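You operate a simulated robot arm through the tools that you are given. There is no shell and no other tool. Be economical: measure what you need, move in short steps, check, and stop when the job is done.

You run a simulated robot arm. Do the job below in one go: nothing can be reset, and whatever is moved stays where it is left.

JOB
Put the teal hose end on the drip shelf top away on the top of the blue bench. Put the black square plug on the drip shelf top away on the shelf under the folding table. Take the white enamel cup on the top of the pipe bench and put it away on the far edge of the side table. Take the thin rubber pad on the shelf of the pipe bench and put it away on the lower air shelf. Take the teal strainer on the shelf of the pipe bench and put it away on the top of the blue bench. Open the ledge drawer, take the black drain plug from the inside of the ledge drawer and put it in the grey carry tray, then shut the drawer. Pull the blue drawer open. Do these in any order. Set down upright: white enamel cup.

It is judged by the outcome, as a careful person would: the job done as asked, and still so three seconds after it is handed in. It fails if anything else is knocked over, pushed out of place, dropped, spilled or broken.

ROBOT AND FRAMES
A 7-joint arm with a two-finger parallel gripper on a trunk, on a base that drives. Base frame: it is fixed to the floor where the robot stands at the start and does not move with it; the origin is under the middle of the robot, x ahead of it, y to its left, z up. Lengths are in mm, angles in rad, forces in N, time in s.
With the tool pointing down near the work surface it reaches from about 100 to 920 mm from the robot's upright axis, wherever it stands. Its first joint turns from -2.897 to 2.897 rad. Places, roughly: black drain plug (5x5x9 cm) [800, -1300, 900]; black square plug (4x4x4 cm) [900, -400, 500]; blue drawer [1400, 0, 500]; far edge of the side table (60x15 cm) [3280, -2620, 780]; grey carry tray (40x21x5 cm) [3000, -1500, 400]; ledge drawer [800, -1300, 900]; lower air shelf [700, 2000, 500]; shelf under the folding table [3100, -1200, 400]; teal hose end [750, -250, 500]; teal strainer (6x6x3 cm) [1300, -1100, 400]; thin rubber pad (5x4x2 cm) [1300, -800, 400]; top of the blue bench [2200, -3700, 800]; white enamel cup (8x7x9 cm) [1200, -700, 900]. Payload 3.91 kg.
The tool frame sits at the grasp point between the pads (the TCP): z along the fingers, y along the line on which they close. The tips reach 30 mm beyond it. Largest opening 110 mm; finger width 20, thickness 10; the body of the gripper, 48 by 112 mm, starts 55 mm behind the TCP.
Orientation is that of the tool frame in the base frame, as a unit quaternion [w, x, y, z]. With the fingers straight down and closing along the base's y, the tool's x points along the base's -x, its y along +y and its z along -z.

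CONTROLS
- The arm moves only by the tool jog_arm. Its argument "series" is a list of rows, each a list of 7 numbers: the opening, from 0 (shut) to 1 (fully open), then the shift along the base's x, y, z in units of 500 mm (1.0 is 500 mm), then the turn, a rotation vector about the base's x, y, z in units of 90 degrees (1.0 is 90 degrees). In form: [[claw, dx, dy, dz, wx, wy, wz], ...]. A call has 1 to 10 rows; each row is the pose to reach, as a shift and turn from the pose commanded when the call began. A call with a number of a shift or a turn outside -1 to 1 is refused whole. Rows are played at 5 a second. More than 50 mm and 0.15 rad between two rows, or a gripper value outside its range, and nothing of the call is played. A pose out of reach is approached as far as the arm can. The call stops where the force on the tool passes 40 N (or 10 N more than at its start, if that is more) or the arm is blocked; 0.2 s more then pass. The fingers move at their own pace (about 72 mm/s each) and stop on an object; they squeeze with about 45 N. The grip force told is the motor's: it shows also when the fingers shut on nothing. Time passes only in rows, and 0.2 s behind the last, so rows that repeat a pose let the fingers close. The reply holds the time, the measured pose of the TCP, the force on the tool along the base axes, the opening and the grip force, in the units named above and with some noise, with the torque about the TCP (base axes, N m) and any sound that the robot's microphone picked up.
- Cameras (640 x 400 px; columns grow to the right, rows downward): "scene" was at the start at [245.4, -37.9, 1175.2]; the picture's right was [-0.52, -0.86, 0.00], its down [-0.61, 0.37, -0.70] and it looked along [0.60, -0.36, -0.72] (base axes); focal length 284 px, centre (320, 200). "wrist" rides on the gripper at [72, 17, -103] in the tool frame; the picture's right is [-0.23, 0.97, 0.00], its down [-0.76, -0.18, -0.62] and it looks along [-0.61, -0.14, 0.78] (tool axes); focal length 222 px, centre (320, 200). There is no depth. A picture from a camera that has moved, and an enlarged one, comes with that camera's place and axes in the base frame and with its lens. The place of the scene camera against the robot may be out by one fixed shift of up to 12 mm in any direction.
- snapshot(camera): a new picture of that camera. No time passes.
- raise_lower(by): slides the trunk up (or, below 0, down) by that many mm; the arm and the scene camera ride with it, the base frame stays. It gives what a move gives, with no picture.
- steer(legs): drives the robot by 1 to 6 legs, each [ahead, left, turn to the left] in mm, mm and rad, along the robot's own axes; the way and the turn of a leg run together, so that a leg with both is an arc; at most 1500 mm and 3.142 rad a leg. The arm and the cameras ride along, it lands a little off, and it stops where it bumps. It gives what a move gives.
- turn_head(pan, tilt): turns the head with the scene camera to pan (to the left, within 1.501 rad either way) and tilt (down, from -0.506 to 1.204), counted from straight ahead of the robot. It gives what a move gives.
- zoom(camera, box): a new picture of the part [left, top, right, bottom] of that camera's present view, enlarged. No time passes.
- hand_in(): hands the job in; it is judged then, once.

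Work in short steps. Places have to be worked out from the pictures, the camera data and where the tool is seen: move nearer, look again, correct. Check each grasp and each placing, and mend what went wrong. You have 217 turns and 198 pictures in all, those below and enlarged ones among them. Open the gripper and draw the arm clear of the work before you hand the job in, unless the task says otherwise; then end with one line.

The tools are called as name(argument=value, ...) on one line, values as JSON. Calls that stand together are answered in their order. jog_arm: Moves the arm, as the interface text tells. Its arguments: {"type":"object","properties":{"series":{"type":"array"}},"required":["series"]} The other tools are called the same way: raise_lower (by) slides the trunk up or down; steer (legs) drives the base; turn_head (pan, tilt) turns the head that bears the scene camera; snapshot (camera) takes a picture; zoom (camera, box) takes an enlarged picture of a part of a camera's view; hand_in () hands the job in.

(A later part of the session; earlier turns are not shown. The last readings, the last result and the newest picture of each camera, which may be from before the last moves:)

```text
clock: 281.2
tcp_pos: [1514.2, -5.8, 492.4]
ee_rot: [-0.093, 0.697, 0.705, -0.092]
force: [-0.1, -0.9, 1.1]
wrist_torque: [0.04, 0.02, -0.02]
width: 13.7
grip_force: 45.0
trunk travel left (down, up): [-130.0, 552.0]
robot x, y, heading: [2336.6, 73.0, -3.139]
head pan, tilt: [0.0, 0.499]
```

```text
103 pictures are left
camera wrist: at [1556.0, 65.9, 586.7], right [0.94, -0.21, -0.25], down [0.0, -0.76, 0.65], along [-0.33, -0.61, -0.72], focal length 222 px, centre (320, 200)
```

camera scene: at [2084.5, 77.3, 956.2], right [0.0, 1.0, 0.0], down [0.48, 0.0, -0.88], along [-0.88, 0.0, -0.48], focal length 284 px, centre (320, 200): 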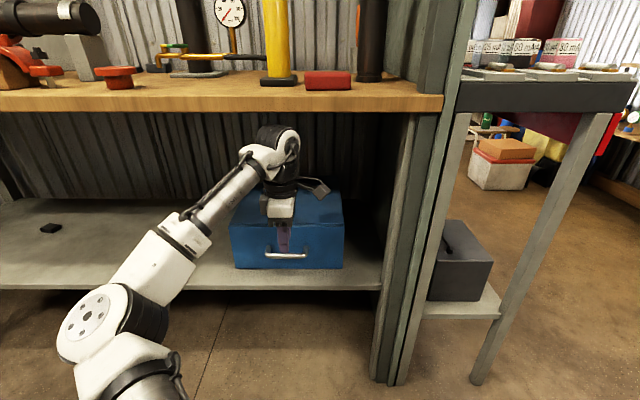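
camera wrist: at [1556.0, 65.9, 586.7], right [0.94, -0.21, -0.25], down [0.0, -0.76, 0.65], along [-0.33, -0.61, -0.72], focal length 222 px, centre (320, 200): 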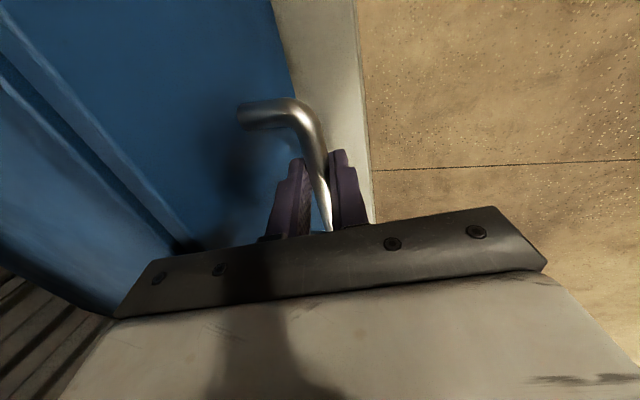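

Bar is gripped (13.7 mm). Pull along +x in steps.

jog_arm(series=[[0, 0.03, 0, 0, 0, 0, 0], [0, 0.07, 0, 0, 0, 0, 0], [0, 0.12, 0, 0, 0, 0, 0], [0, 0.17, 0, 0, 0, 0, 0], [0, 0.22, 0, 0, 0, 0, 0], [0, 0.27, 0, 0, 0, 0, 0], [0, 0.32, 0, 0, 0, 0, 0], [0, 0.37, 0, 0, 0, 0, 0]])

snapshot(camera="scene")

```text
clock: 283.0
tcp_pos: [1698.1, -7.4, 491.7]
ee_rot: [-0.092, 0.698, 0.705, -0.09]
force: [0.4, 1.4, -20.4]
wrist_torque: [-0.73, -0.05, 0.13]
width: 13.5
grip_force: 45.0
trunk travel left (down, up): [-130.0, 552.0]
robot x, y, heading: [2338.1, 78.9, -3.137]
head pan, tilt: [0.0, 0.499]
```

```text
102 pictures are left
camera scene: at [2083.4, 77.5, 955.7], right [0.0, 1.0, 0.0], down [0.48, 0.0, -0.88], along [-0.88, 0.0, -0.48], focal length 284 px, centre (320, 200)
```

scene: 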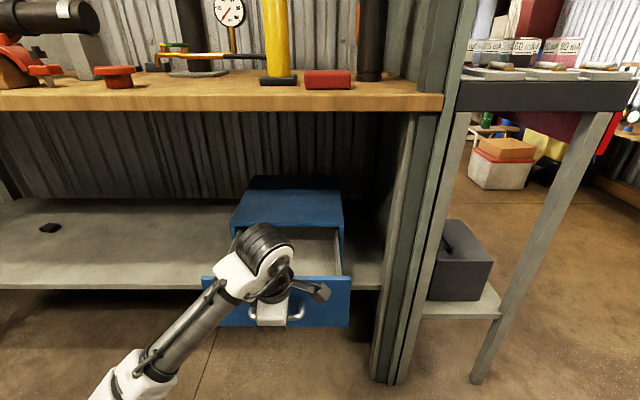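

The drawer is open by ~185 mm. Release the handle gently and lift away.

jog_arm(series=[[0.2, 0, 0, 0, 0, 0, 0], [0.4, 0, 0, 0, 0, 0, 0], [0.4, 0, 0, 0.03, 0, 0, 0], [0.4, 0, 0, 0.1, 0, 0, 0], [0.4, 0.06, 0, 0.18, 0, -0.06, 0], [0.4, 0.12, 0, 0.24, 0, -0.12, 0], [0.4, 0.18, 0, 0.26, 0, -0.17, 0]])

snapshot(camera="scene")

```text
clock: 284.6
tcp_pos: [1789.0, -7.5, 624.6]
ee_rot: [0.002, 0.703, 0.712, 0.003]
force: [-0.6, -0.4, 0.1]
wrist_torque: [0.02, 0.03, 0.0]
width: 44.4
grip_force: 0.0
trunk travel left (down, up): [-130.0, 552.0]
robot x, y, heading: [2336.3, 72.2, -3.136]
head pan, tilt: [0.0, 0.499]
```

```text
101 pictures are left
camera scene: at [2084.3, 77.4, 956.1], right [0.0, 1.0, 0.0], down [0.48, 0.0, -0.88], along [-0.88, 0.0, -0.48], focal length 284 px, centre (320, 200)
```

scene: 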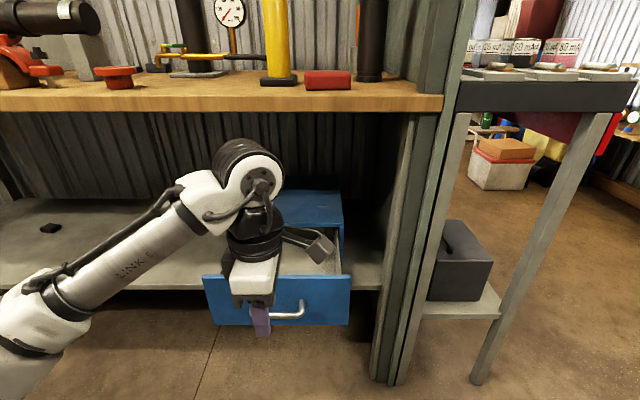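

Drawer is open. Now go for the pad: shift left, lower the tool, then approach.

steer(legs=[[0, 680, 0]])

jog_arm(series=[[1, 0, 0, -0.08, 0, 0, 0], [1, 0, 0, -0.16, 0, 0, 0], [1, 0, 0, -0.24, 0, 0, 0]])

steer(legs=[[240, 0, 0]])

snapshot(camera="scene")

```text
clock: 290.3
tcp_pos: [1794.8, -695.0, 622.8]
ee_rot: [0.003, 0.7, 0.714, 0.003]
force: [0.1, 0.7, 0.2]
wrist_torque: [-0.02, -0.01, 0.01]
width: 43.9
grip_force: 0.1
trunk travel left (down, up): [-130.0, 552.0]
robot x, y, heading: [2344.5, -609.0, -3.128]
head pan, tilt: [0.0, 0.499]
```

```text
clock: 291.1
tcp_pos: [1795.1, -694.3, 505.1]
ee_rot: [0.002, 0.7, 0.714, 0.001]
force: [-0.6, -0.5, 0.0]
wrist_torque: [0.0, 0.04, 0.01]
width: 109.9
grip_force: 0.0
trunk travel left (down, up): [-130.0, 552.0]
robot x, y, heading: [2344.0, -608.4, -3.129]
head pan, tilt: [0.0, 0.499]
```

```text
clock: 292.9
tcp_pos: [1554.6, -696.9, 505.9]
ee_rot: [0.002, 0.7, 0.714, 0.003]
force: [-0.7, 0.5, -0.4]
wrist_torque: [0.02, 0.01, -0.03]
width: 110.0
grip_force: 0.1
trunk travel left (down, up): [-130.0, 552.0]
robot x, y, heading: [2102.6, -613.3, -3.129]
head pan, tilt: [0.0, 0.499]
```

```text
100 pictures are left
camera scene: at [1849.6, -610.0, 956.2], right [-0.01, 1.0, 0.0], down [0.48, 0.01, -0.88], along [-0.88, -0.01, -0.48], focal length 284 px, centre (320, 200)
```

scene: 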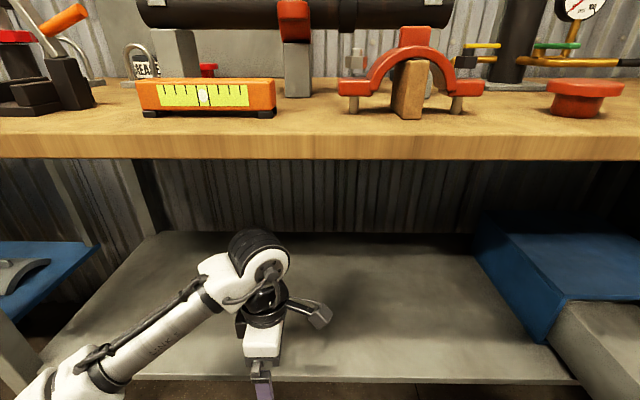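

Move in over the pad at ≈(1288,-843).

jog_arm(series=[[1, -0.08, -0.042, 0, 0, 0, 0], [1, -0.16, -0.084, 0, 0, 0, 0], [1, -0.24, -0.126, 0, 0, 0, 0], [1, -0.32, -0.168, 0, 0, 0, 0], [1, -0.4, -0.21, 0, 0, 0, 0], [1, -0.48, -0.25, 0, 0, 0, 0], [1, -0.53, -0.29, -0.02, 0, 0, 0]])

snapshot(camera="wrist")

```text
clock: 294.5
tcp_pos: [1290.4, -842.6, 495.5]
ee_rot: [0.003, 0.7, 0.715, 0.002]
force: [0.1, 0.0, 0.6]
wrist_torque: [0.0, 0.01, 0.01]
width: 109.9
grip_force: 0.2
trunk travel left (down, up): [-130.0, 552.0]
robot x, y, heading: [2104.6, -611.3, -3.13]
head pan, tilt: [0.0, 0.499]
```

```text
99 pictures are left
camera wrist: at [1304.2, -768.9, 597.3], right [0.98, -0.21, 0.01], down [-0.17, -0.76, 0.62], along [-0.12, -0.61, -0.78], focal length 222 px, centre (320, 200)
```

wrist: 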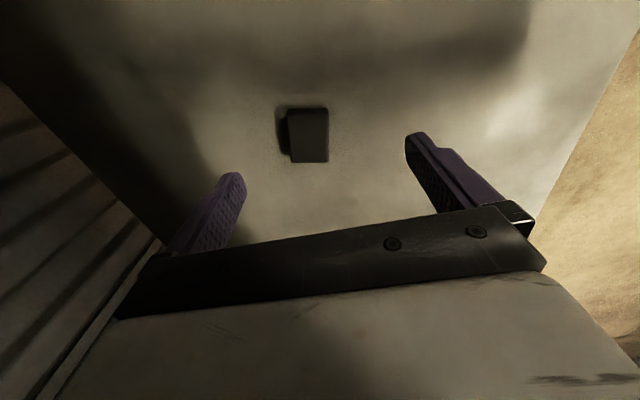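

Pad centre ≈(1281,-840). Descend to z≈433 and grip.

jog_arm(series=[[1, -0.016, 0.006, -0.05, 0, 0, 0], [1, -0.016, 0.006, -0.1, 0, 0, 0], [1, -0.016, 0.006, -0.124, 0, 0, 0], [0.6, -0.016, 0.006, -0.124, 0, 0, 0], [0.3, -0.016, 0.006, -0.124, 0, 0, 0], [0, -0.016, 0.006, -0.124, 0, 0, 0], [0, -0.016, 0.006, -0.124, 0, 0, 0], [0, -0.016, 0.006, -0.124, 0, 0, 0]])

jog_arm(series=[[0, 0, 0, 0.06, 0, 0, 0], [0, 0, 0, 0.13, 0, 0, 0]])

snapshot(camera="wrist")

```text
clock: 296.3
tcp_pos: [1281.1, -839.8, 433.0]
ee_rot: [0.002, 0.699, 0.715, 0.002]
force: [0.3, -0.5, 0.8]
wrist_torque: [0.0, -0.02, -0.01]
width: 39.3
grip_force: 45.4
trunk travel left (down, up): [-130.0, 552.0]
robot x, y, heading: [2106.3, -610.6, -3.127]
head pan, tilt: [0.0, 0.499]
```

```text
clock: 296.9
tcp_pos: [1278.4, -840.5, 499.1]
ee_rot: [0.003, 0.699, 0.715, 0.003]
force: [0.2, 0.0, -1.5]
wrist_torque: [0.01, -0.01, -0.04]
width: 38.9
grip_force: 45.2
trunk travel left (down, up): [-130.0, 552.0]
robot x, y, heading: [2107.5, -615.1, -3.126]
head pan, tilt: [0.0, 0.499]
```

```text
98 pictures are left
camera wrist: at [1293.4, -767.7, 600.8], right [0.98, -0.21, 0.01], down [-0.17, -0.77, 0.62], along [-0.12, -0.61, -0.78], focal length 222 px, centre (320, 200)
```

wrist: 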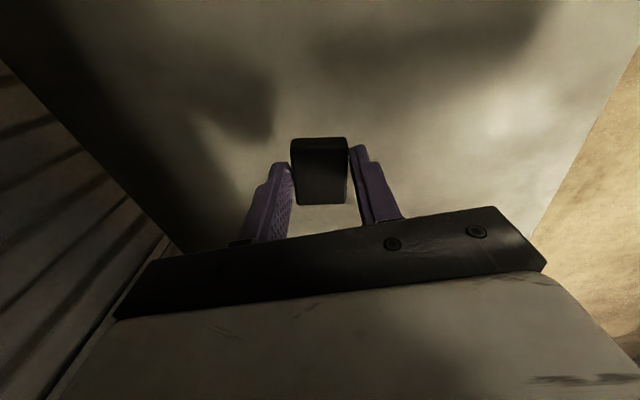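

Pad held. Retrace out, back up, and turn north to survey the route to the air shelf.

jog_arm(series=[[0, 0.08, 0.042, 0, 0, 0, 0], [0, 0.16, 0.084, 0, 0, 0, 0], [0, 0.24, 0.126, 0, 0, 0, 0], [0, 0.32, 0.168, 0, 0, 0, 0], [0, 0.4, 0.21, 0, 0, 0, 0], [0, 0.48, 0.25, 0, 0, 0, 0], [0, 0.55, 0.29, 0, 0, 0, 0]])

steer(legs=[[-180, 0, 0], [0, 0, -1.57]])

raise_lower(by=250)

turn_head(pan=0.3, tilt=0.35)

snapshot(camera="scene")

```text
clock: 298.5
tcp_pos: [1557.4, -694.7, 500.3]
ee_rot: [0.002, 0.7, 0.714, 0.003]
force: [0.2, 0.0, -0.4]
wrist_torque: [-0.02, -0.01, -0.01]
width: 38.1
grip_force: 45.1
trunk travel left (down, up): [-130.0, 552.0]
robot x, y, heading: [2105.1, -613.7, -3.128]
head pan, tilt: [0.0, 0.499]
```

```text
clock: 304.0
tcp_pos: [2212.0, -59.3, 499.3]
ee_rot: [0.004, 1.0, 0.003, 0.0]
force: [0.0, -0.2, 0.2]
wrist_torque: [-0.03, -0.01, -0.02]
width: 35.6
grip_force: 45.3
trunk travel left (down, up): [-130.0, 552.0]
robot x, y, heading: [2288.8, -608.6, 1.564]
head pan, tilt: [0.0, 0.499]
```

```text
clock: 306.5
tcp_pos: [2211.1, -59.3, 749.7]
ee_rot: [0.003, 1.0, 0.004, 0.0]
force: [0.1, 0.3, -1.0]
wrist_torque: [0.01, 0.0, 0.02]
width: 35.1
grip_force: 45.6
trunk travel left (down, up): [-380.0, 302.0]
robot x, y, heading: [2286.9, -609.3, 1.569]
head pan, tilt: [0.0, 0.499]
```

```text
clock: 307.3
tcp_pos: [2211.3, -59.9, 750.2]
ee_rot: [0.004, 1.0, 0.004, 0.0]
force: [-0.7, -0.6, 0.1]
wrist_torque: [-0.01, 0.02, 0.0]
width: 34.7
grip_force: 45.4
trunk travel left (down, up): [-380.0, 302.0]
robot x, y, heading: [2285.6, -607.7, 1.567]
head pan, tilt: [0.3, 0.351]
```

```text
97 pictures are left
camera scene: at [2266.8, -345.5, 1219.8], right [0.96, 0.29, 0.0], down [0.1, -0.33, -0.94], along [-0.27, 0.9, -0.34], focal length 284 px, centre (320, 200)
```

scene: 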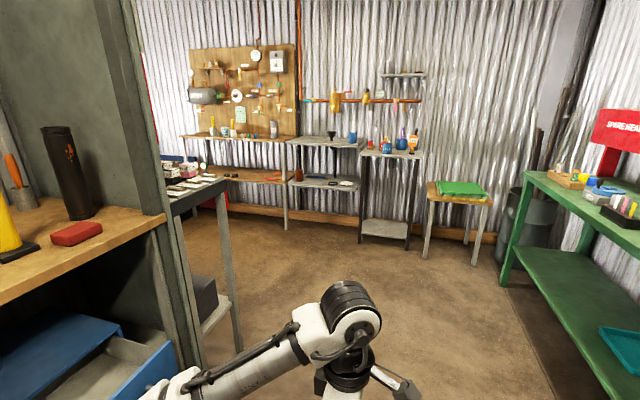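

The grip width is slowly shrinking; check the pad in the wrist camera.

snapshot(camera="wrist")

```text
96 pictures are left
camera wrist: at [2283.3, -75.2, 851.8], right [-0.22, -0.98, 0.01], down [-0.76, 0.18, 0.62], along [-0.61, 0.13, -0.78], focal length 222 px, centre (320, 200)
```

wrist: 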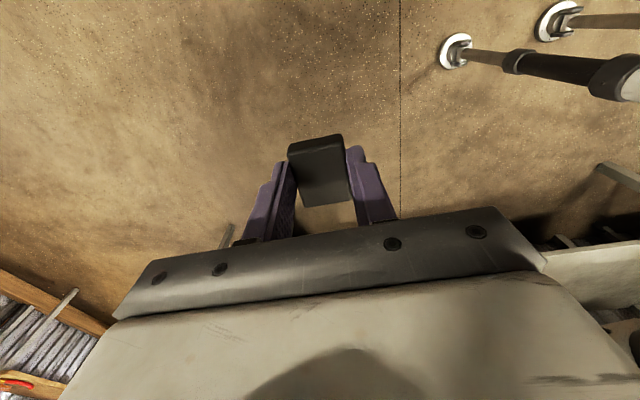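

Still held, slightly compressed. Continue promptly: drive north, then sideways left to the air shelf.

steer(legs=[[880, 0, 0], [870, 0, 0], [0, 1400, 0]])

turn_head(pan=0.0, tilt=0.45)

snapshot(camera="scene")

snapshot(camera="wrist")

```text
clock: 326.9
tcp_pos: [805.4, 1699.7, 750.4]
ee_rot: [0.004, 1.0, 0.001, 0.0]
force: [0.9, -0.3, -0.8]
wrist_torque: [-0.02, 0.01, 0.03]
width: 35.0
grip_force: 44.9
trunk travel left (down, up): [-380.0, 302.0]
robot x, y, heading: [880.2, 1150.9, 1.56]
head pan, tilt: [0.3, 0.351]
```

```text
clock: 327.7
tcp_pos: [804.8, 1700.9, 749.0]
ee_rot: [0.003, 1.0, 0.0, -0.001]
force: [0.1, -0.4, -0.5]
wrist_torque: [-0.02, 0.02, -0.01]
width: 34.7
grip_force: 45.4
trunk travel left (down, up): [-380.0, 302.0]
robot x, y, heading: [882.5, 1149.8, 1.567]
head pan, tilt: [0.0, 0.45]
```

```text
95 pictures are left
camera scene: at [886.7, 1416.3, 1210.7], right [1.0, -0.01, 0.0], down [0.0, -0.43, -0.9], along [0.01, 0.9, -0.43], focal length 284 px, centre (320, 200)
```

scene: 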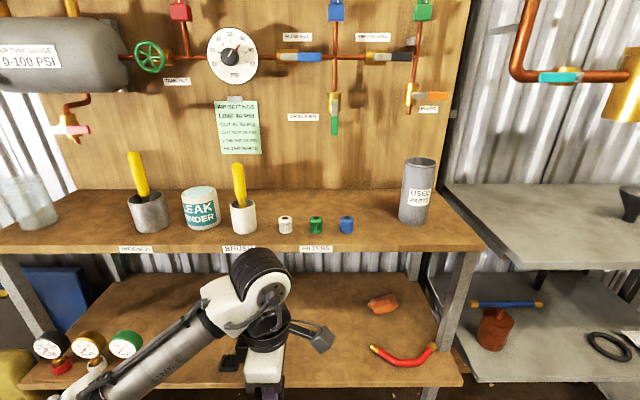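

```text
94 pictures are left
camera wrist: at [877.0, 1683.7, 851.8], right [-0.23, -0.97, 0.01], down [-0.76, 0.18, 0.62], along [-0.61, 0.14, -0.78], focal length 222 px, centre (320, 200)
```

wrist: 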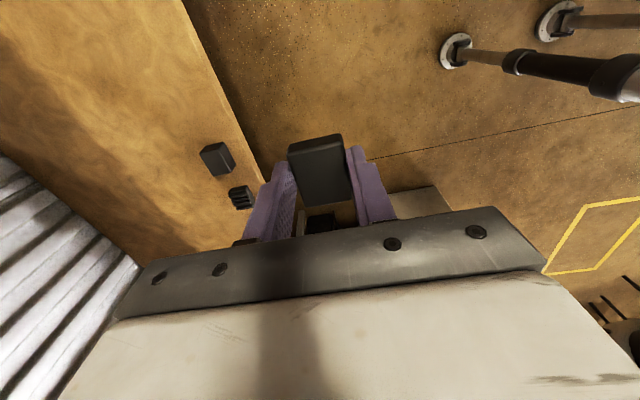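

Lower wooden shelf with free space around (880,1980). Lower the trunk 150 and extend in.

raise_lower(by=-150)

jog_arm(series=[[0, 0.02, 0.09, 0.0, 0, 0, 0], [0, 0.05, 0.18, 0, 0, 0, 0], [0, 0.08, 0.27, 0, 0, 0, 0], [0, 0.11, 0.36, 0, 0, 0, 0], [0, 0.14, 0.45, 0, 0, 0, 0], [0, 0.15, 0.54, 0, 0, 0, 0]])

snapshot(camera="scene")

snapshot(camera="wrist")

```text
clock: 329.5
tcp_pos: [804.3, 1701.2, 600.7]
ee_rot: [0.002, 1.0, 0.001, 0.0]
force: [0.8, 0.2, -0.2]
wrist_torque: [-0.07, 0.03, 0.04]
width: 34.8
grip_force: 45.3
trunk travel left (down, up): [-230.0, 452.0]
robot x, y, heading: [880.6, 1150.0, 1.564]
head pan, tilt: [0.0, 0.45]
```

```text
clock: 330.9
tcp_pos: [882.2, 1968.5, 596.1]
ee_rot: [0.004, 1.0, 0.0, 0.0]
force: [-0.4, -0.1, 0.8]
wrist_torque: [0.02, 0.0, 0.0]
width: 34.8
grip_force: 45.1
trunk travel left (down, up): [-230.0, 452.0]
robot x, y, heading: [878.6, 1153.0, 1.566]
head pan, tilt: [0.0, 0.45]
```

```text
93 pictures are left
camera scene: at [886.8, 1416.8, 1060.2], right [1.0, -0.01, 0.0], down [0.0, -0.44, -0.9], along [0.01, 0.9, -0.44], focal length 284 px, centre (320, 200)
```

scene: 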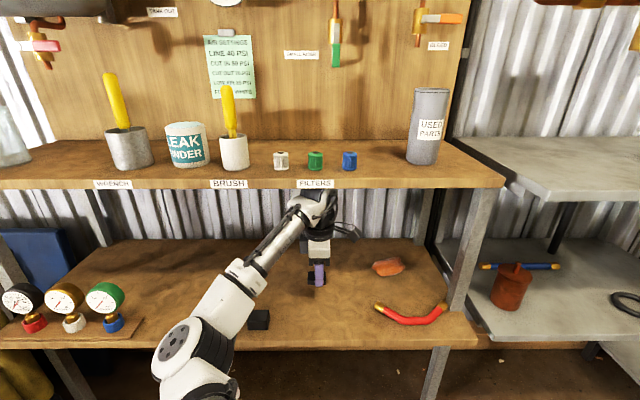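

```text
92 pictures are left
camera wrist: at [954.2, 1952.4, 698.9], right [-0.23, -0.97, 0.01], down [-0.76, 0.18, 0.62], along [-0.61, 0.13, -0.78], focal length 222 px, centre (320, 200)
```

wrist: 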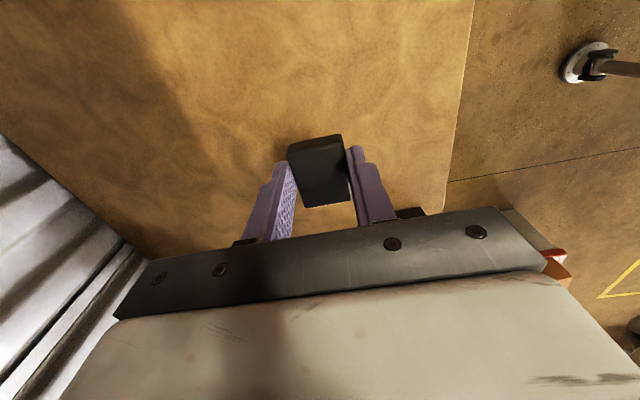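

Clear below; descend to contact.

jog_arm(series=[[0, 0, 0, -0.06, 0, 0, 0], [0, 0, 0, -0.08, 0, 0, 0], [0, 0, 0, -0.092, 0, 0, 0], [0, 0, 0, -0.104, 0, 0, 0], [0, 0, 0, -0.116, 0, 0, 0], [0, 0, 0, -0.128, 0, 0, 0], [0, 0, 0, -0.14, 0, 0, 0], [0, 0, 0, -0.15, 0, 0, 0]])

```text
clock: 332.9
tcp_pos: [879.9, 1969.9, 533.6]
ee_rot: [-0.003, 1.0, 0.0, 0.0]
force: [0.1, -9.0, 20.7]
wrist_torque: [-0.48, 0.08, -0.02]
width: 34.8
grip_force: 44.7
trunk travel left (down, up): [-230.0, 452.0]
robot x, y, heading: [876.8, 1149.9, 1.564]
head pan, tilt: [0.0, 0.45]
stopped in row 8: the force on the tool passed its limit at 41 N (the readings are from after the stop); the commanded pose is now the measured one
```

Contact at the shelf. Release and lift, then verify.

jog_arm(series=[[0.5, 0, 0, 0, 0, 0, 0], [0.7, 0, 0, 0.004, 0, 0, 0], [0.7, 0, 0, 0.05, 0, 0, 0], [0.7, 0, 0, 0.13, 0, 0, 0], [0.7, 0, -0.05, 0.13, 0, 0, 0]])

snapshot(camera="wrist")

```text
clock: 334.1
tcp_pos: [881.2, 1943.8, 594.0]
ee_rot: [0.0, 1.0, 0.001, -0.001]
force: [-0.8, 0.7, -0.1]
wrist_torque: [-0.02, 0.03, -0.01]
width: 77.1
grip_force: 0.1
trunk travel left (down, up): [-230.0, 452.0]
robot x, y, heading: [878.7, 1151.1, 1.567]
head pan, tilt: [0.0, 0.45]
```

```text
91 pictures are left
camera wrist: at [952.2, 1926.7, 696.4], right [-0.23, -0.97, 0.0], down [-0.76, 0.18, 0.62], along [-0.61, 0.14, -0.78], focal length 222 px, centre (320, 200)
```

wrist: 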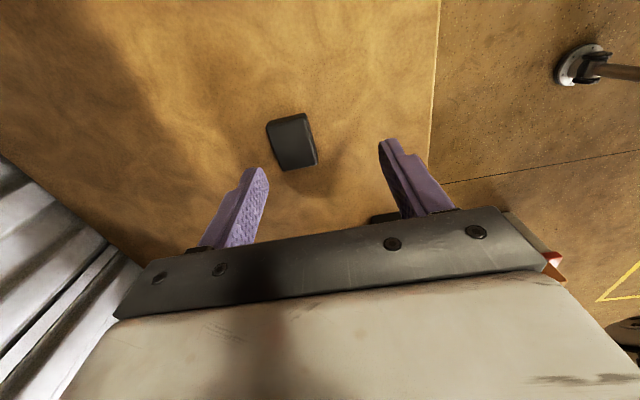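

Pad is placed. Retract while rotating the tool back, then go around to the drip shelf.

jog_arm(series=[[0.7, -0.01, -0.08, 0, 0, 0, -0.094], [0.7, -0.03, -0.16, 0, 0, 0, -0.188], [0.7, -0.05, -0.24, 0, 0, 0, -0.282], [0.7, -0.07, -0.32, 0, 0, 0, -0.376], [0.8, -0.08, -0.4, 0, 0, 0, -0.47], [0.9, -0.08, -0.48, 0, 0, 0, -0.564], [1, -0.05, -0.56, 0, 0, 0, -0.658], [1, 0.0, -0.62, 0, 0, 0, -0.752], [1, 0.05, -0.66, 0, 0, 0, -0.846], [1, 0.1, -0.7, 0.02, 0, 0, -0.94]])

raise_lower(by=150)

snapshot(camera="scene")

steer(legs=[[0, 1280, 0], [0, 0, -1.567]])

turn_head(pan=-0.7, tilt=0.5)

snapshot(camera="scene")

```text
clock: 336.2
tcp_pos: [940.7, 1633.2, 620.3]
ee_rot: [0.001, 0.739, -0.674, 0.001]
force: [0.1, -0.3, 0.6]
wrist_torque: [0.03, 0.0, 0.0]
width: 110.0
grip_force: 0.0
out of reach, approached as far as the arm can: row 8, 9, 10
trunk travel left (down, up): [-230.0, 452.0]
robot x, y, heading: [875.6, 1151.2, 1.563]
head pan, tilt: [0.0, 0.45]
```

```text
clock: 338.0
tcp_pos: [941.9, 1632.9, 770.5]
ee_rot: [0.0, 0.74, -0.673, 0.001]
force: [0.4, 0.1, 0.5]
wrist_torque: [0.01, 0.0, -0.02]
width: 110.0
grip_force: 0.0
trunk travel left (down, up): [-380.0, 302.0]
robot x, y, heading: [877.6, 1150.0, 1.563]
head pan, tilt: [0.0, 0.45]
```

```text
90 pictures are left
camera scene: at [886.7, 1416.2, 1210.6], right [1.0, -0.01, 0.0], down [0.0, -0.44, -0.9], along [0.01, 0.9, -0.44], focal length 284 px, centre (320, 200)
```

scene: 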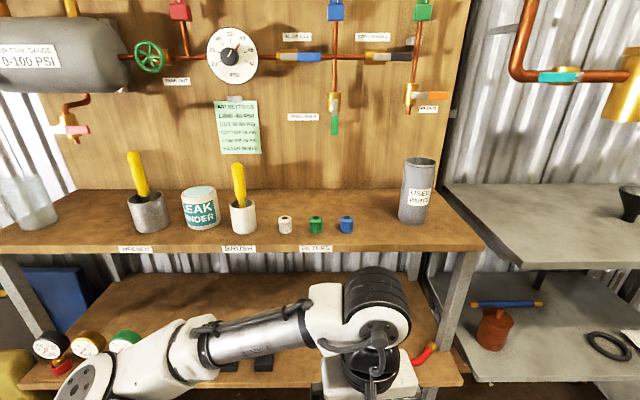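

```text
clock: 342.3
tcp_pos: [556.9, 1635.1, 770.9]
ee_rot: [0.001, 0.739, -0.674, 0.0]
force: [-0.7, 0.1, 0.2]
wrist_torque: [0.01, -0.02, 0.0]
width: 110.1
grip_force: 0.0
trunk travel left (down, up): [-380.0, 302.0]
robot x, y, heading: [492.7, 1149.7, 1.559]
head pan, tilt: [0.0, 0.45]
stopped in leg 1: the robot was blocked; the commanded pose is now the measured one
```

```text
clock: 343.3
tcp_pos: [558.1, 1634.6, 770.5]
ee_rot: [0.001, 0.739, -0.674, 0.0]
force: [0.1, 0.9, -0.2]
wrist_torque: [-0.01, 0.02, 0.04]
width: 110.2
grip_force: 0.2
trunk travel left (down, up): [-380.0, 302.0]
robot x, y, heading: [496.9, 1152.7, 1.558]
head pan, tilt: [-0.7, 0.499]
```

```text
89 pictures are left
camera scene: at [561.3, 1395.5, 1206.2], right [0.76, -0.65, 0.0], down [-0.31, -0.36, -0.88], along [0.57, 0.67, -0.48], focal length 284 px, centre (320, 200)
```

scene: 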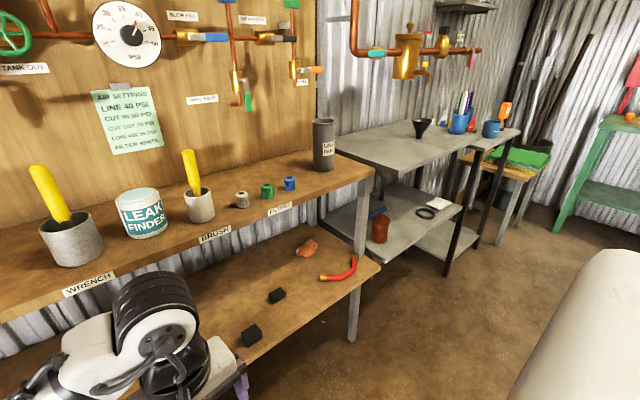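

Pad is confirmed at (879,1983). Something blocks on the left (west); look there.

turn_head(pan=1.4, tilt=0.5)

snapshot(camera="scene")

```text
clock: 345.3
tcp_pos: [557.9, 1635.3, 771.7]
ee_rot: [0.001, 0.739, -0.674, 0.001]
force: [-0.1, -0.7, 0.3]
wrist_torque: [-0.01, -0.01, 0.01]
width: 110.1
grip_force: 0.0
trunk travel left (down, up): [-380.0, 302.0]
robot x, y, heading: [492.1, 1152.8, 1.56]
head pan, tilt: [1.4, 0.499]
```

```text
88 pictures are left
camera scene: at [412.5, 1343.2, 1206.2], right [0.18, 0.98, 0.0], down [0.47, -0.09, -0.88], along [-0.86, 0.16, -0.48], focal length 284 px, centre (320, 200)
```

scene: 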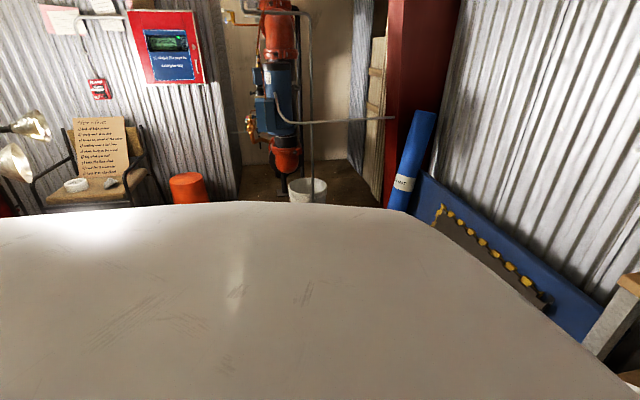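

Likely the cooler box. Back off and turn to face −y/−x to see the way south-west.

steer(legs=[[0, -100, 0], [0, 0, 2.3]])

turn_head(pan=0, tilt=0.5)

snapshot(camera="scene")

```text
clock: 352.2
tcp_pos: [184.1, 889.2, 769.2]
ee_rot: [-0.003, 0.922, 0.386, 0.003]
force: [-0.2, 0.3, 0.6]
wrist_torque: [-0.02, -0.01, 0.0]
width: 110.1
grip_force: 0.0
trunk travel left (down, up): [-380.0, 302.0]
robot x, y, heading: [593.9, 1153.2, -2.431]
head pan, tilt: [1.4, 0.499]
stopped in leg 2: the robot was blocked; the commanded pose is now the measured one
```

```text
clock: 353.8
tcp_pos: [183.6, 888.1, 768.6]
ee_rot: [-0.002, 0.922, 0.387, 0.004]
force: [0.5, -0.7, -0.3]
wrist_torque: [-0.01, -0.03, -0.01]
width: 110.1
grip_force: 0.0
trunk travel left (down, up): [-380.0, 302.0]
robot x, y, heading: [586.3, 1155.8, -2.429]
head pan, tilt: [0.0, 0.499]
```

```text
87 pictures are left
camera scene: at [398.1, 987.9, 1206.0], right [-0.65, 0.76, 0.0], down [0.36, 0.31, -0.88], along [-0.66, -0.57, -0.48], focal length 284 px, centre (320, 200)
```

scene: 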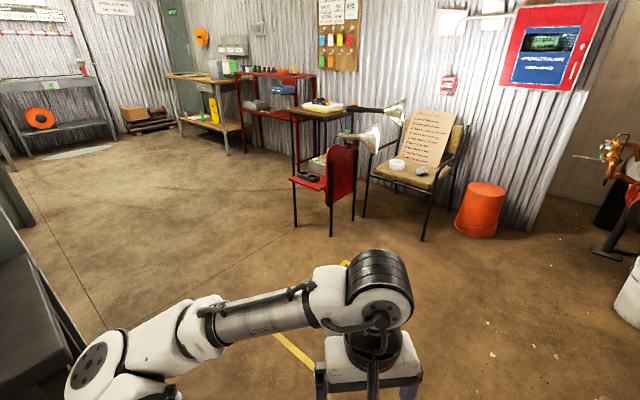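

Turn blocked on the left side, probably the elbow near the black table. Turn back right, then move forward and away and look back.

steer(legs=[[0, 0, -0.35], [700, 0, 0]])

turn_head(pan=1.3, tilt=0.3)

snapshot(camera="scene")

```text
clock: 356.9
tcp_pos: [-36.0, 949.2, 769.9]
ee_rot: [-0.002, 0.975, 0.222, 0.004]
force: [0.3, -0.3, -0.4]
wrist_torque: [0.04, 0.01, -0.01]
width: 110.0
grip_force: 0.0
trunk travel left (down, up): [-380.0, 302.0]
robot x, y, heading: [439.9, 1060.7, -2.772]
head pan, tilt: [0.0, 0.499]
stopped in leg 2: the robot was blocked; the commanded pose is now the measured one
```

```text
clock: 358.4
tcp_pos: [-36.1, 948.1, 770.0]
ee_rot: [-0.003, 0.975, 0.222, 0.003]
force: [-0.9, 0.7, -0.6]
wrist_torque: [0.02, 0.0, 0.0]
width: 109.9
grip_force: 0.0
trunk travel left (down, up): [-380.0, 302.0]
robot x, y, heading: [437.5, 1063.2, -2.778]
head pan, tilt: [1.3, 0.3]
```

```text
86 pictures are left
camera scene: at [292.7, 911.6, 1224.6], right [-1.0, -0.09, 0.0], down [-0.03, 0.29, -0.96], along [0.09, -0.95, -0.3], focal length 284 px, centre (320, 200)
```

scene: 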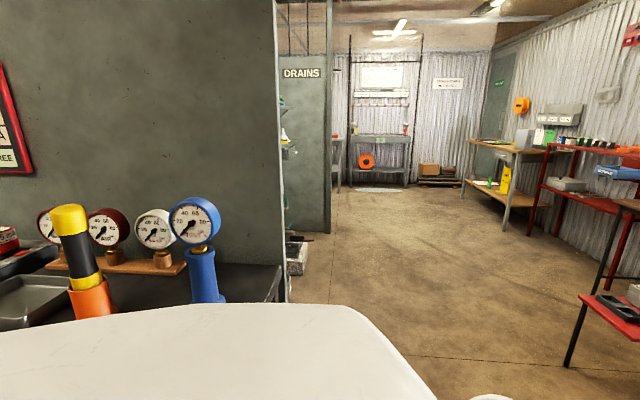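

Table items look undisturbed. Look at what blocks ahead.

turn_head(pan=-0.75, tilt=0.8)

snapshot(camera="scene")

snapshot(camera="wrist")

```text
clock: 360.3
tcp_pos: [-35.6, 949.2, 770.0]
ee_rot: [-0.003, 0.975, 0.223, 0.004]
force: [-0.3, 0.0, -0.1]
wrist_torque: [0.0, -0.03, 0.03]
width: 110.3
grip_force: 0.0
trunk travel left (down, up): [-380.0, 302.0]
robot x, y, heading: [435.6, 1062.3, -2.776]
head pan, tilt: [-0.75, 0.799]
```

```text
85 pictures are left
camera scene: at [209.2, 1034.9, 1180.2], right [0.38, 0.93, 0.0], down [0.66, -0.27, -0.7], along [-0.65, 0.26, -0.72], focal length 284 px, centre (320, 200)
```

scene: 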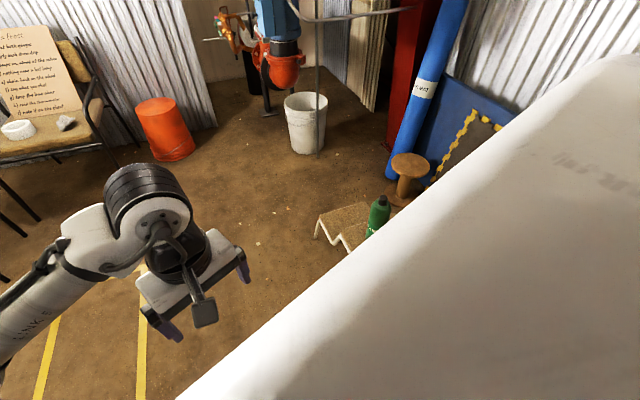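

```text
84 pictures are left
camera wrist: at [35.3, 964.3, 872.3], right [0.22, -0.98, -0.01], down [-0.77, -0.17, 0.62], along [-0.6, -0.13, -0.79], focal length 222 px, centre (320, 200)
```

wrist: 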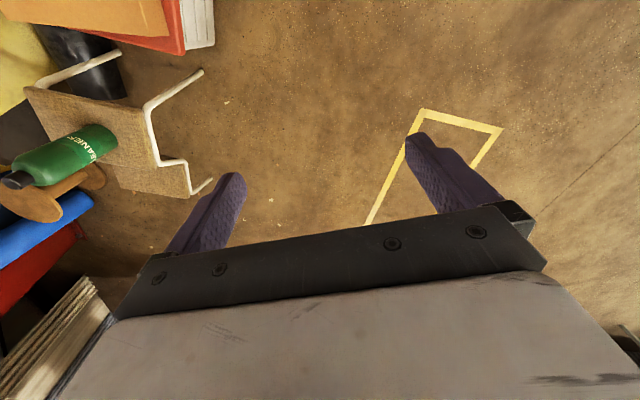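

A cooler sits at the front-right of the base, and the black table's west edge is at x≈440 (y<640). Sidestep slightly left then go forward.

steer(legs=[[-30, 0, 0], [0, 80, 0], [700, 0, 0]])

snapshot(camera="scene")

```text
clock: 365.5
tcp_pos: [-633.6, 628.9, 769.4]
ee_rot: [-0.003, 0.974, 0.226, 0.003]
force: [-0.6, 0.4, -0.2]
wrist_torque: [0.01, 0.03, 0.0]
width: 110.1
grip_force: 0.1
trunk travel left (down, up): [-380.0, 302.0]
robot x, y, heading: [-159.9, 741.1, -2.769]
head pan, tilt: [-0.75, 0.799]
```

```text
83 pictures are left
camera scene: at [-389.7, 715.9, 1180.2], right [0.37, 0.93, 0.0], down [0.67, -0.27, -0.7], along [-0.65, 0.26, -0.72], focal length 284 px, centre (320, 200)
```

scene: 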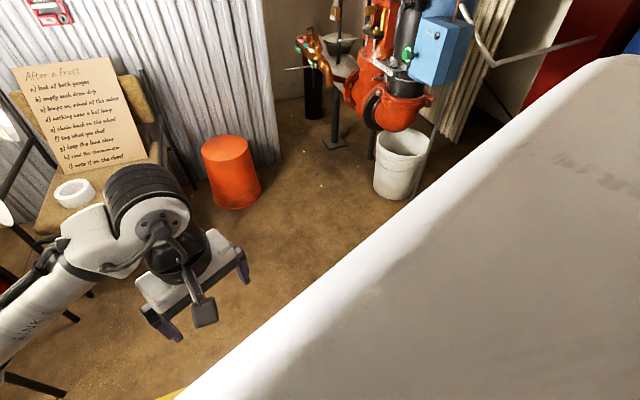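

Free now. Head south to the drip shelf bay: turn to −y, drive, then face +x.

steer(legs=[[0, 0, 1.2], [760, 0, 0], [0, 0, 1.57]])

turn_head(pan=-0.3, tilt=0.6)

snapshot(camera="scene")

```text
clock: 376.6
tcp_pos: [334.9, -87.5, 769.8]
ee_rot: [-0.004, -0.042, 0.999, -0.002]
force: [0.1, -1.5, -0.7]
wrist_torque: [0.0, -0.02, 0.01]
width: 110.0
grip_force: 0.1
trunk travel left (down, up): [-380.0, 302.0]
robot x, y, heading: [-145.2, -19.7, 0.001]
head pan, tilt: [-0.75, 0.799]
```

```text
clock: 377.6
tcp_pos: [333.7, -84.8, 769.4]
ee_rot: [-0.004, -0.042, 0.999, -0.002]
force: [1.1, -0.3, -0.1]
wrist_torque: [-0.01, -0.04, 0.0]
width: 110.2
grip_force: 0.1
trunk travel left (down, up): [-380.0, 302.0]
robot x, y, heading: [-150.2, -24.6, -0.001]
head pan, tilt: [-0.3, 0.6]
```

```text
82 pictures are left
camera scene: at [114.2, -44.8, 1197.0], right [-0.3, -0.95, 0.0], down [-0.54, 0.17, -0.82], along [0.79, -0.24, -0.57], focal length 284 px, centre (320, 200)
```

scene: 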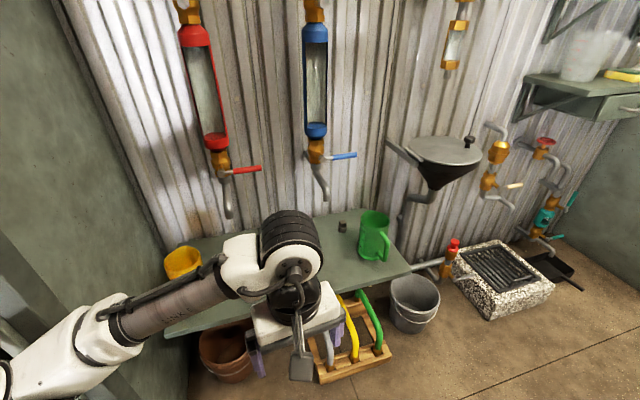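

Square plug ≈(876,-375). Green jug is close to it at ≈(745,-423), so I'll rotate the tool +90° to keep the camera clear of the jug. First reposition the robot.

steer(legs=[[0, -300, 0], [200, 0, 0]])

jog_arm(series=[[0.8, 0.02, 0, 0, 0, 0, 0.094], [0.8, 0.04, 0, 0, 0, 0, 0.188], [0.8, 0.06, 0, 0, 0, 0, 0.282], [0.8, 0.1, 0, 0, 0, 0, 0.376], [0.8, 0.14, 0, 0, 0, 0, 0.47], [0.8, 0.18, 0, 0, 0, 0, 0.564], [0.8, 0.22, 0, 0, 0, 0, 0.658], [0.8, 0.26, 0, 0, 0, 0, 0.752], [0.8, 0.3, 0, 0, 0, 0, 0.846], [0.8, 0.34, 0, 0, 0, 0, 0.94]])

snapshot(camera="scene")

snapshot(camera="wrist")

```text
clock: 381.7
tcp_pos: [538.2, -386.0, 770.0]
ee_rot: [-0.004, -0.045, 0.999, -0.002]
force: [0.0, 0.3, -0.9]
wrist_torque: [-0.01, -0.04, 0.03]
width: 109.9
grip_force: 0.1
trunk travel left (down, up): [-380.0, 302.0]
robot x, y, heading: [55.6, -324.6, 0.008]
head pan, tilt: [-0.3, 0.6]
```

```text
clock: 383.9
tcp_pos: [709.7, -385.7, 771.5]
ee_rot: [-0.002, -0.706, 0.709, -0.004]
force: [-0.6, -0.1, -0.2]
wrist_torque: [0.0, 0.02, -0.01]
width: 88.0
grip_force: 0.0
trunk travel left (down, up): [-380.0, 302.0]
robot x, y, heading: [58.1, -324.8, 0.003]
head pan, tilt: [-0.3, 0.6]
```

```text
81 pictures are left
camera scene: at [317.9, -346.1, 1197.1], right [-0.29, -0.96, 0.0], down [-0.54, 0.17, -0.83], along [0.79, -0.24, -0.56], focal length 284 px, centre (320, 200)
```

scene: 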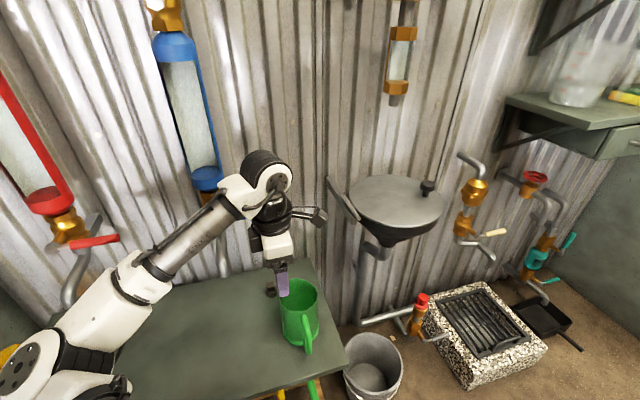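

```text
80 pictures are left
camera wrist: at [691.0, -456.5, 873.5], right [-0.97, 0.23, -0.01], down [0.18, 0.77, 0.62], along [0.15, 0.6, -0.79], focal length 222 px, centre (320, 200)
```

wrist: 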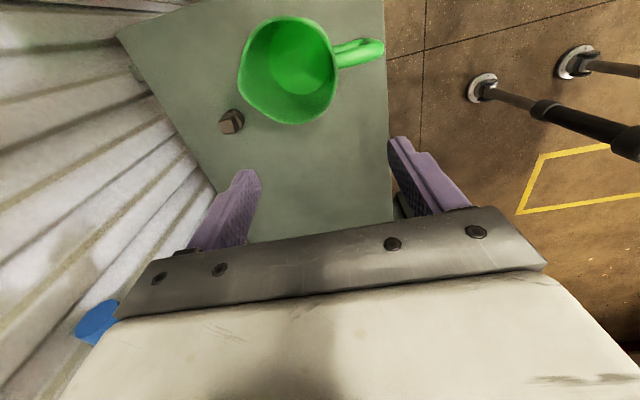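

I need the blue valve's spout location to avoid it. Zoom in on the scene.

zoom(camera="scene", box=[130, 130, 370, 330])

```text
2.00 times, centred on (250, 230) of scene
camera zoom: at [317.9, -346.1, 1197.1], right [-0.29, -0.96, 0.0], down [-0.54, 0.17, -0.83], along [0.79, -0.24, -0.56], focal length 567 px, centre (460, 140)
```

zoom: 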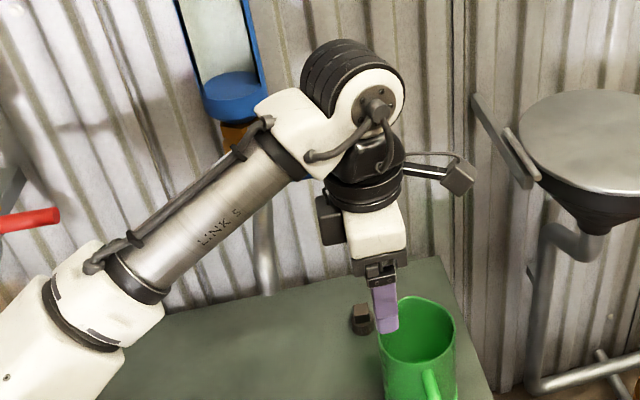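

The valves protrude (spout end ≈(763,-268,731)); I need precise lever position. Raise the arm high first and look.

jog_arm(series=[[0.6, -0.06, 0, 0.06, 0, 0, 0], [0.6, -0.14, 0, 0.1, 0, 0, 0], [0.6, -0.2, -0.04, 0.16, 0, 0, 0], [0.6, -0.24, -0.1, 0.2, 0, 0, 0], [0.6, -0.26, -0.18, 0.24, 0, 0, 0], [0.6, -0.28, -0.27, 0.26, 0, 0, 0], [0.6, -0.28, -0.36, 0.26, 0, 0, 0]])

snapshot(camera="scene")

```text
clock: 385.5
tcp_pos: [613.7, -525.4, 899.7]
ee_rot: [-0.006, -0.701, 0.713, -0.003]
force: [0.3, 1.1, -0.2]
wrist_torque: [0.02, 0.02, 0.0]
width: 66.1
grip_force: 0.0
out of reach, approached as far as the arm can: row 6, 7
trunk travel left (down, up): [-380.0, 302.0]
robot x, y, heading: [59.3, -322.8, 0.004]
head pan, tilt: [-0.3, 0.6]
```

```text
78 pictures are left
camera scene: at [317.9, -346.1, 1197.1], right [-0.29, -0.96, 0.0], down [-0.54, 0.17, -0.83], along [0.79, -0.24, -0.56], focal length 284 px, centre (320, 200)
```

scene: 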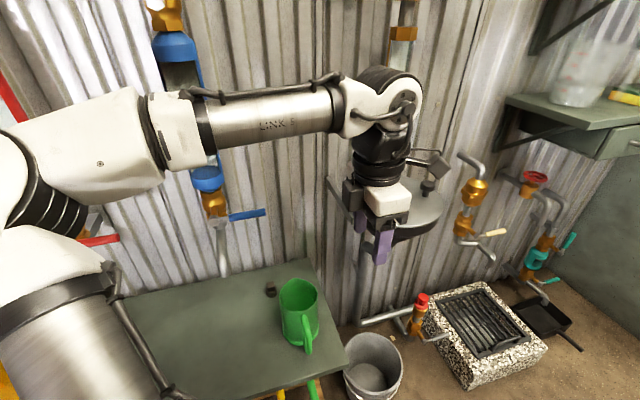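

Lever tip at ≈(819,-377,836), funnel rim's left at y≈-585. I'll come down through the window at (868,-460) behind/right of the lever, then slide under it to the plug. First raise the trunk.

raise_lower(by=150)

jog_arm(series=[[0.6, 0.08, 0.02, -0.02, 0, 0, 0], [0.6, 0.16, 0.04, -0.04, 0, 0, 0], [0.6, 0.24, 0.06, -0.06, 0, 0, 0], [0.6, 0.32, 0.08, -0.1, 0, 0, 0], [0.6, 0.4, 0.1, -0.14, 0, 0, 0], [0.6, 0.48, 0.12, -0.18, 0, 0, 0], [0.6, 0.508, 0.13, -0.22, 0, 0, 0]])

snapshot(camera="scene")

snapshot(camera="wrist")

```text
clock: 387.3
tcp_pos: [614.4, -523.6, 1049.0]
ee_rot: [-0.005, -0.7, 0.714, -0.003]
force: [-0.1, 0.3, -0.2]
wrist_torque: [0.0, 0.0, 0.02]
width: 65.8
grip_force: 0.0
trunk travel left (down, up): [-530.0, 152.0]
robot x, y, heading: [55.6, -322.4, -0.0]
head pan, tilt: [-0.3, 0.6]
```

```text
clock: 388.9
tcp_pos: [867.8, -459.5, 937.6]
ee_rot: [-0.005, -0.699, 0.715, -0.002]
force: [0.4, -0.4, -0.1]
wrist_torque: [0.03, 0.02, -0.05]
width: 66.0
grip_force: 0.1
trunk travel left (down, up): [-530.0, 152.0]
robot x, y, heading: [55.1, -323.3, 0.004]
head pan, tilt: [-0.3, 0.6]
```

```text
77 pictures are left
camera scene: at [318.0, -346.1, 1347.1], right [-0.29, -0.96, 0.0], down [-0.54, 0.17, -0.82], along [0.79, -0.24, -0.57], focal length 284 px, centre (320, 200)
```

scene: 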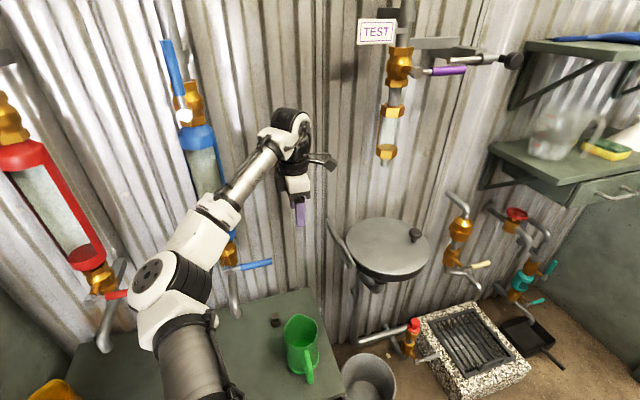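

```text
76 pictures are left
camera wrist: at [848.7, -531.1, 1041.0], right [-0.97, 0.25, 0.0], down [0.19, 0.76, 0.61], along [0.15, 0.6, -0.79], focal length 222 px, centre (320, 200)
```

wrist: 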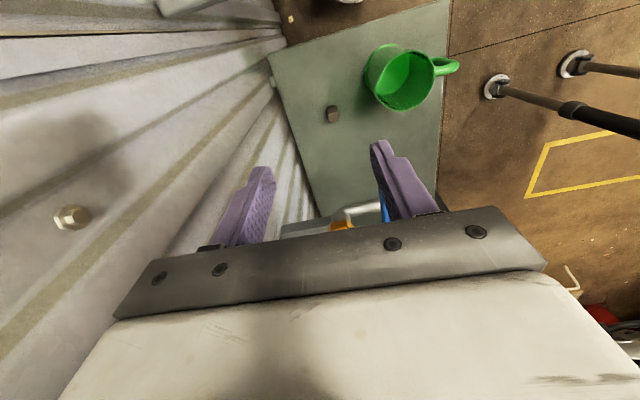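

The forearm would cross the blue spout when lowered, so I'll retract, move the robot 320 mm right, and come straight in.

jog_arm(series=[[0.6, -0.08, 0.0, 0.04, 0, 0, 0], [0.6, -0.17, 0.0, 0.06, 0, 0, 0], [0.6, -0.26, 0.02, 0.08, 0, 0, 0], [0.6, -0.34, 0.06, 0.1, 0, 0, 0], [0.6, -0.42, 0.1, 0.12, 0, 0, 0], [0.6, -0.5, 0.14, 0.14, 0, 0, 0]])

steer(legs=[[0, -320, 0]])

snapshot(camera="scene")

```text
clock: 390.3
tcp_pos: [615.0, -391.5, 1006.9]
ee_rot: [-0.005, -0.7, 0.714, -0.003]
force: [-0.5, 0.5, -0.2]
wrist_torque: [-0.03, -0.05, 0.02]
width: 66.1
grip_force: 0.1
trunk travel left (down, up): [-530.0, 152.0]
robot x, y, heading: [55.7, -319.2, 0.002]
head pan, tilt: [-0.3, 0.6]
```

```text
clock: 393.3
tcp_pos: [618.0, -711.0, 1006.5]
ee_rot: [-0.005, -0.7, 0.714, -0.003]
force: [-0.7, 0.0, 0.1]
wrist_torque: [-0.01, 0.0, -0.03]
width: 66.1
grip_force: 0.0
trunk travel left (down, up): [-530.0, 152.0]
robot x, y, heading: [59.7, -643.1, 0.007]
head pan, tilt: [-0.3, 0.6]
```

```text
75 pictures are left
camera scene: at [318.8, -664.7, 1347.1], right [-0.29, -0.96, 0.0], down [-0.54, 0.17, -0.83], along [0.79, -0.24, -0.56], focal length 284 px, centre (320, 200)
```

scene: 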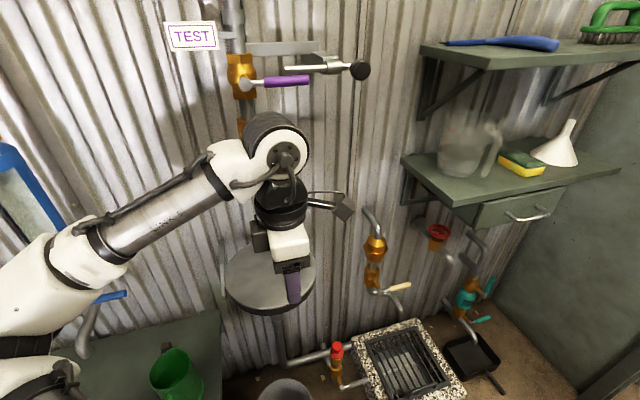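

Move to y≈-460 first, then forward to x≈868 at z≈935.

jog_arm(series=[[0.6, 0.0, 0.09, 0, 0, 0, 0], [0.6, 0.0, 0.18, 0, 0, 0, 0], [0.6, 0.0, 0.27, -0.01, 0, 0, 0], [0.6, 0.0, 0.36, -0.02, 0, 0, 0], [0.6, 0.04, 0.44, -0.03, 0, 0, 0], [0.6, 0.12, 0.48, -0.05, 0, 0, 0], [0.6, 0.2, 0.502, -0.07, 0, 0, 0], [0.6, 0.29, 0.502, -0.09, 0, 0, 0], [0.6, 0.38, 0.502, -0.11, 0, 0, 0], [0.6, 0.46, 0.502, -0.13, 0, 0, 0]])

jog_arm(series=[[0.6, 0.04, 0.0, -0.06, 0, 0, 0.0], [0.6, 0.042, 0.0, -0.12, 0, 0, 0.0]])

snapshot(camera="scene")

snapshot(camera="wrist")

```text
clock: 395.5
tcp_pos: [846.1, -458.2, 938.0]
ee_rot: [-0.005, -0.7, 0.714, -0.002]
force: [-0.3, 0.8, -0.3]
wrist_torque: [0.0, 0.0, -0.01]
width: 65.7
grip_force: 0.0
trunk travel left (down, up): [-530.0, 152.0]
robot x, y, heading: [54.7, -639.6, -0.001]
head pan, tilt: [-0.3, 0.6]
```

```text
clock: 396.1
tcp_pos: [867.7, -459.2, 881.1]
ee_rot: [-0.005, -0.7, 0.714, -0.004]
force: [0.6, 0.8, 0.5]
wrist_torque: [0.02, -0.01, -0.02]
width: 66.2
grip_force: 0.1
trunk travel left (down, up): [-530.0, 152.0]
robot x, y, heading: [56.4, -638.4, 0.001]
head pan, tilt: [-0.3, 0.6]
```

```text
74 pictures are left
camera scene: at [319.1, -664.4, 1347.1], right [-0.29, -0.96, 0.0], down [-0.54, 0.17, -0.82], along [0.79, -0.24, -0.57], focal length 284 px, centre (320, 200)
```

scene: 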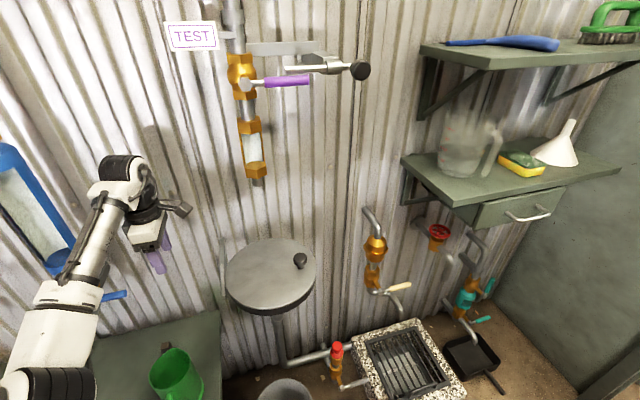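

```text
73 pictures are left
camera wrist: at [848.5, -529.7, 983.7], right [-0.97, 0.25, 0.0], down [0.19, 0.77, 0.61], along [0.15, 0.59, -0.79], focal length 222 px, centre (320, 200)
```

wrist: 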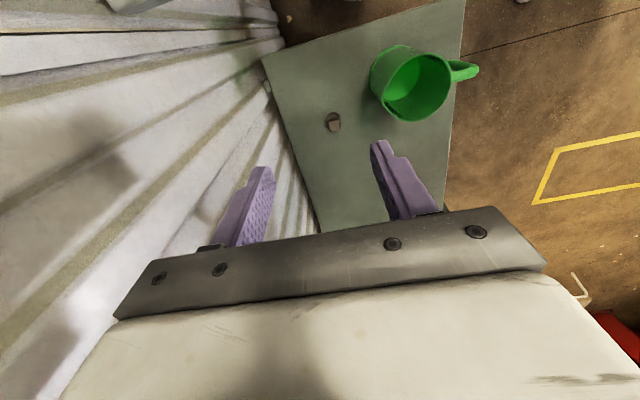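

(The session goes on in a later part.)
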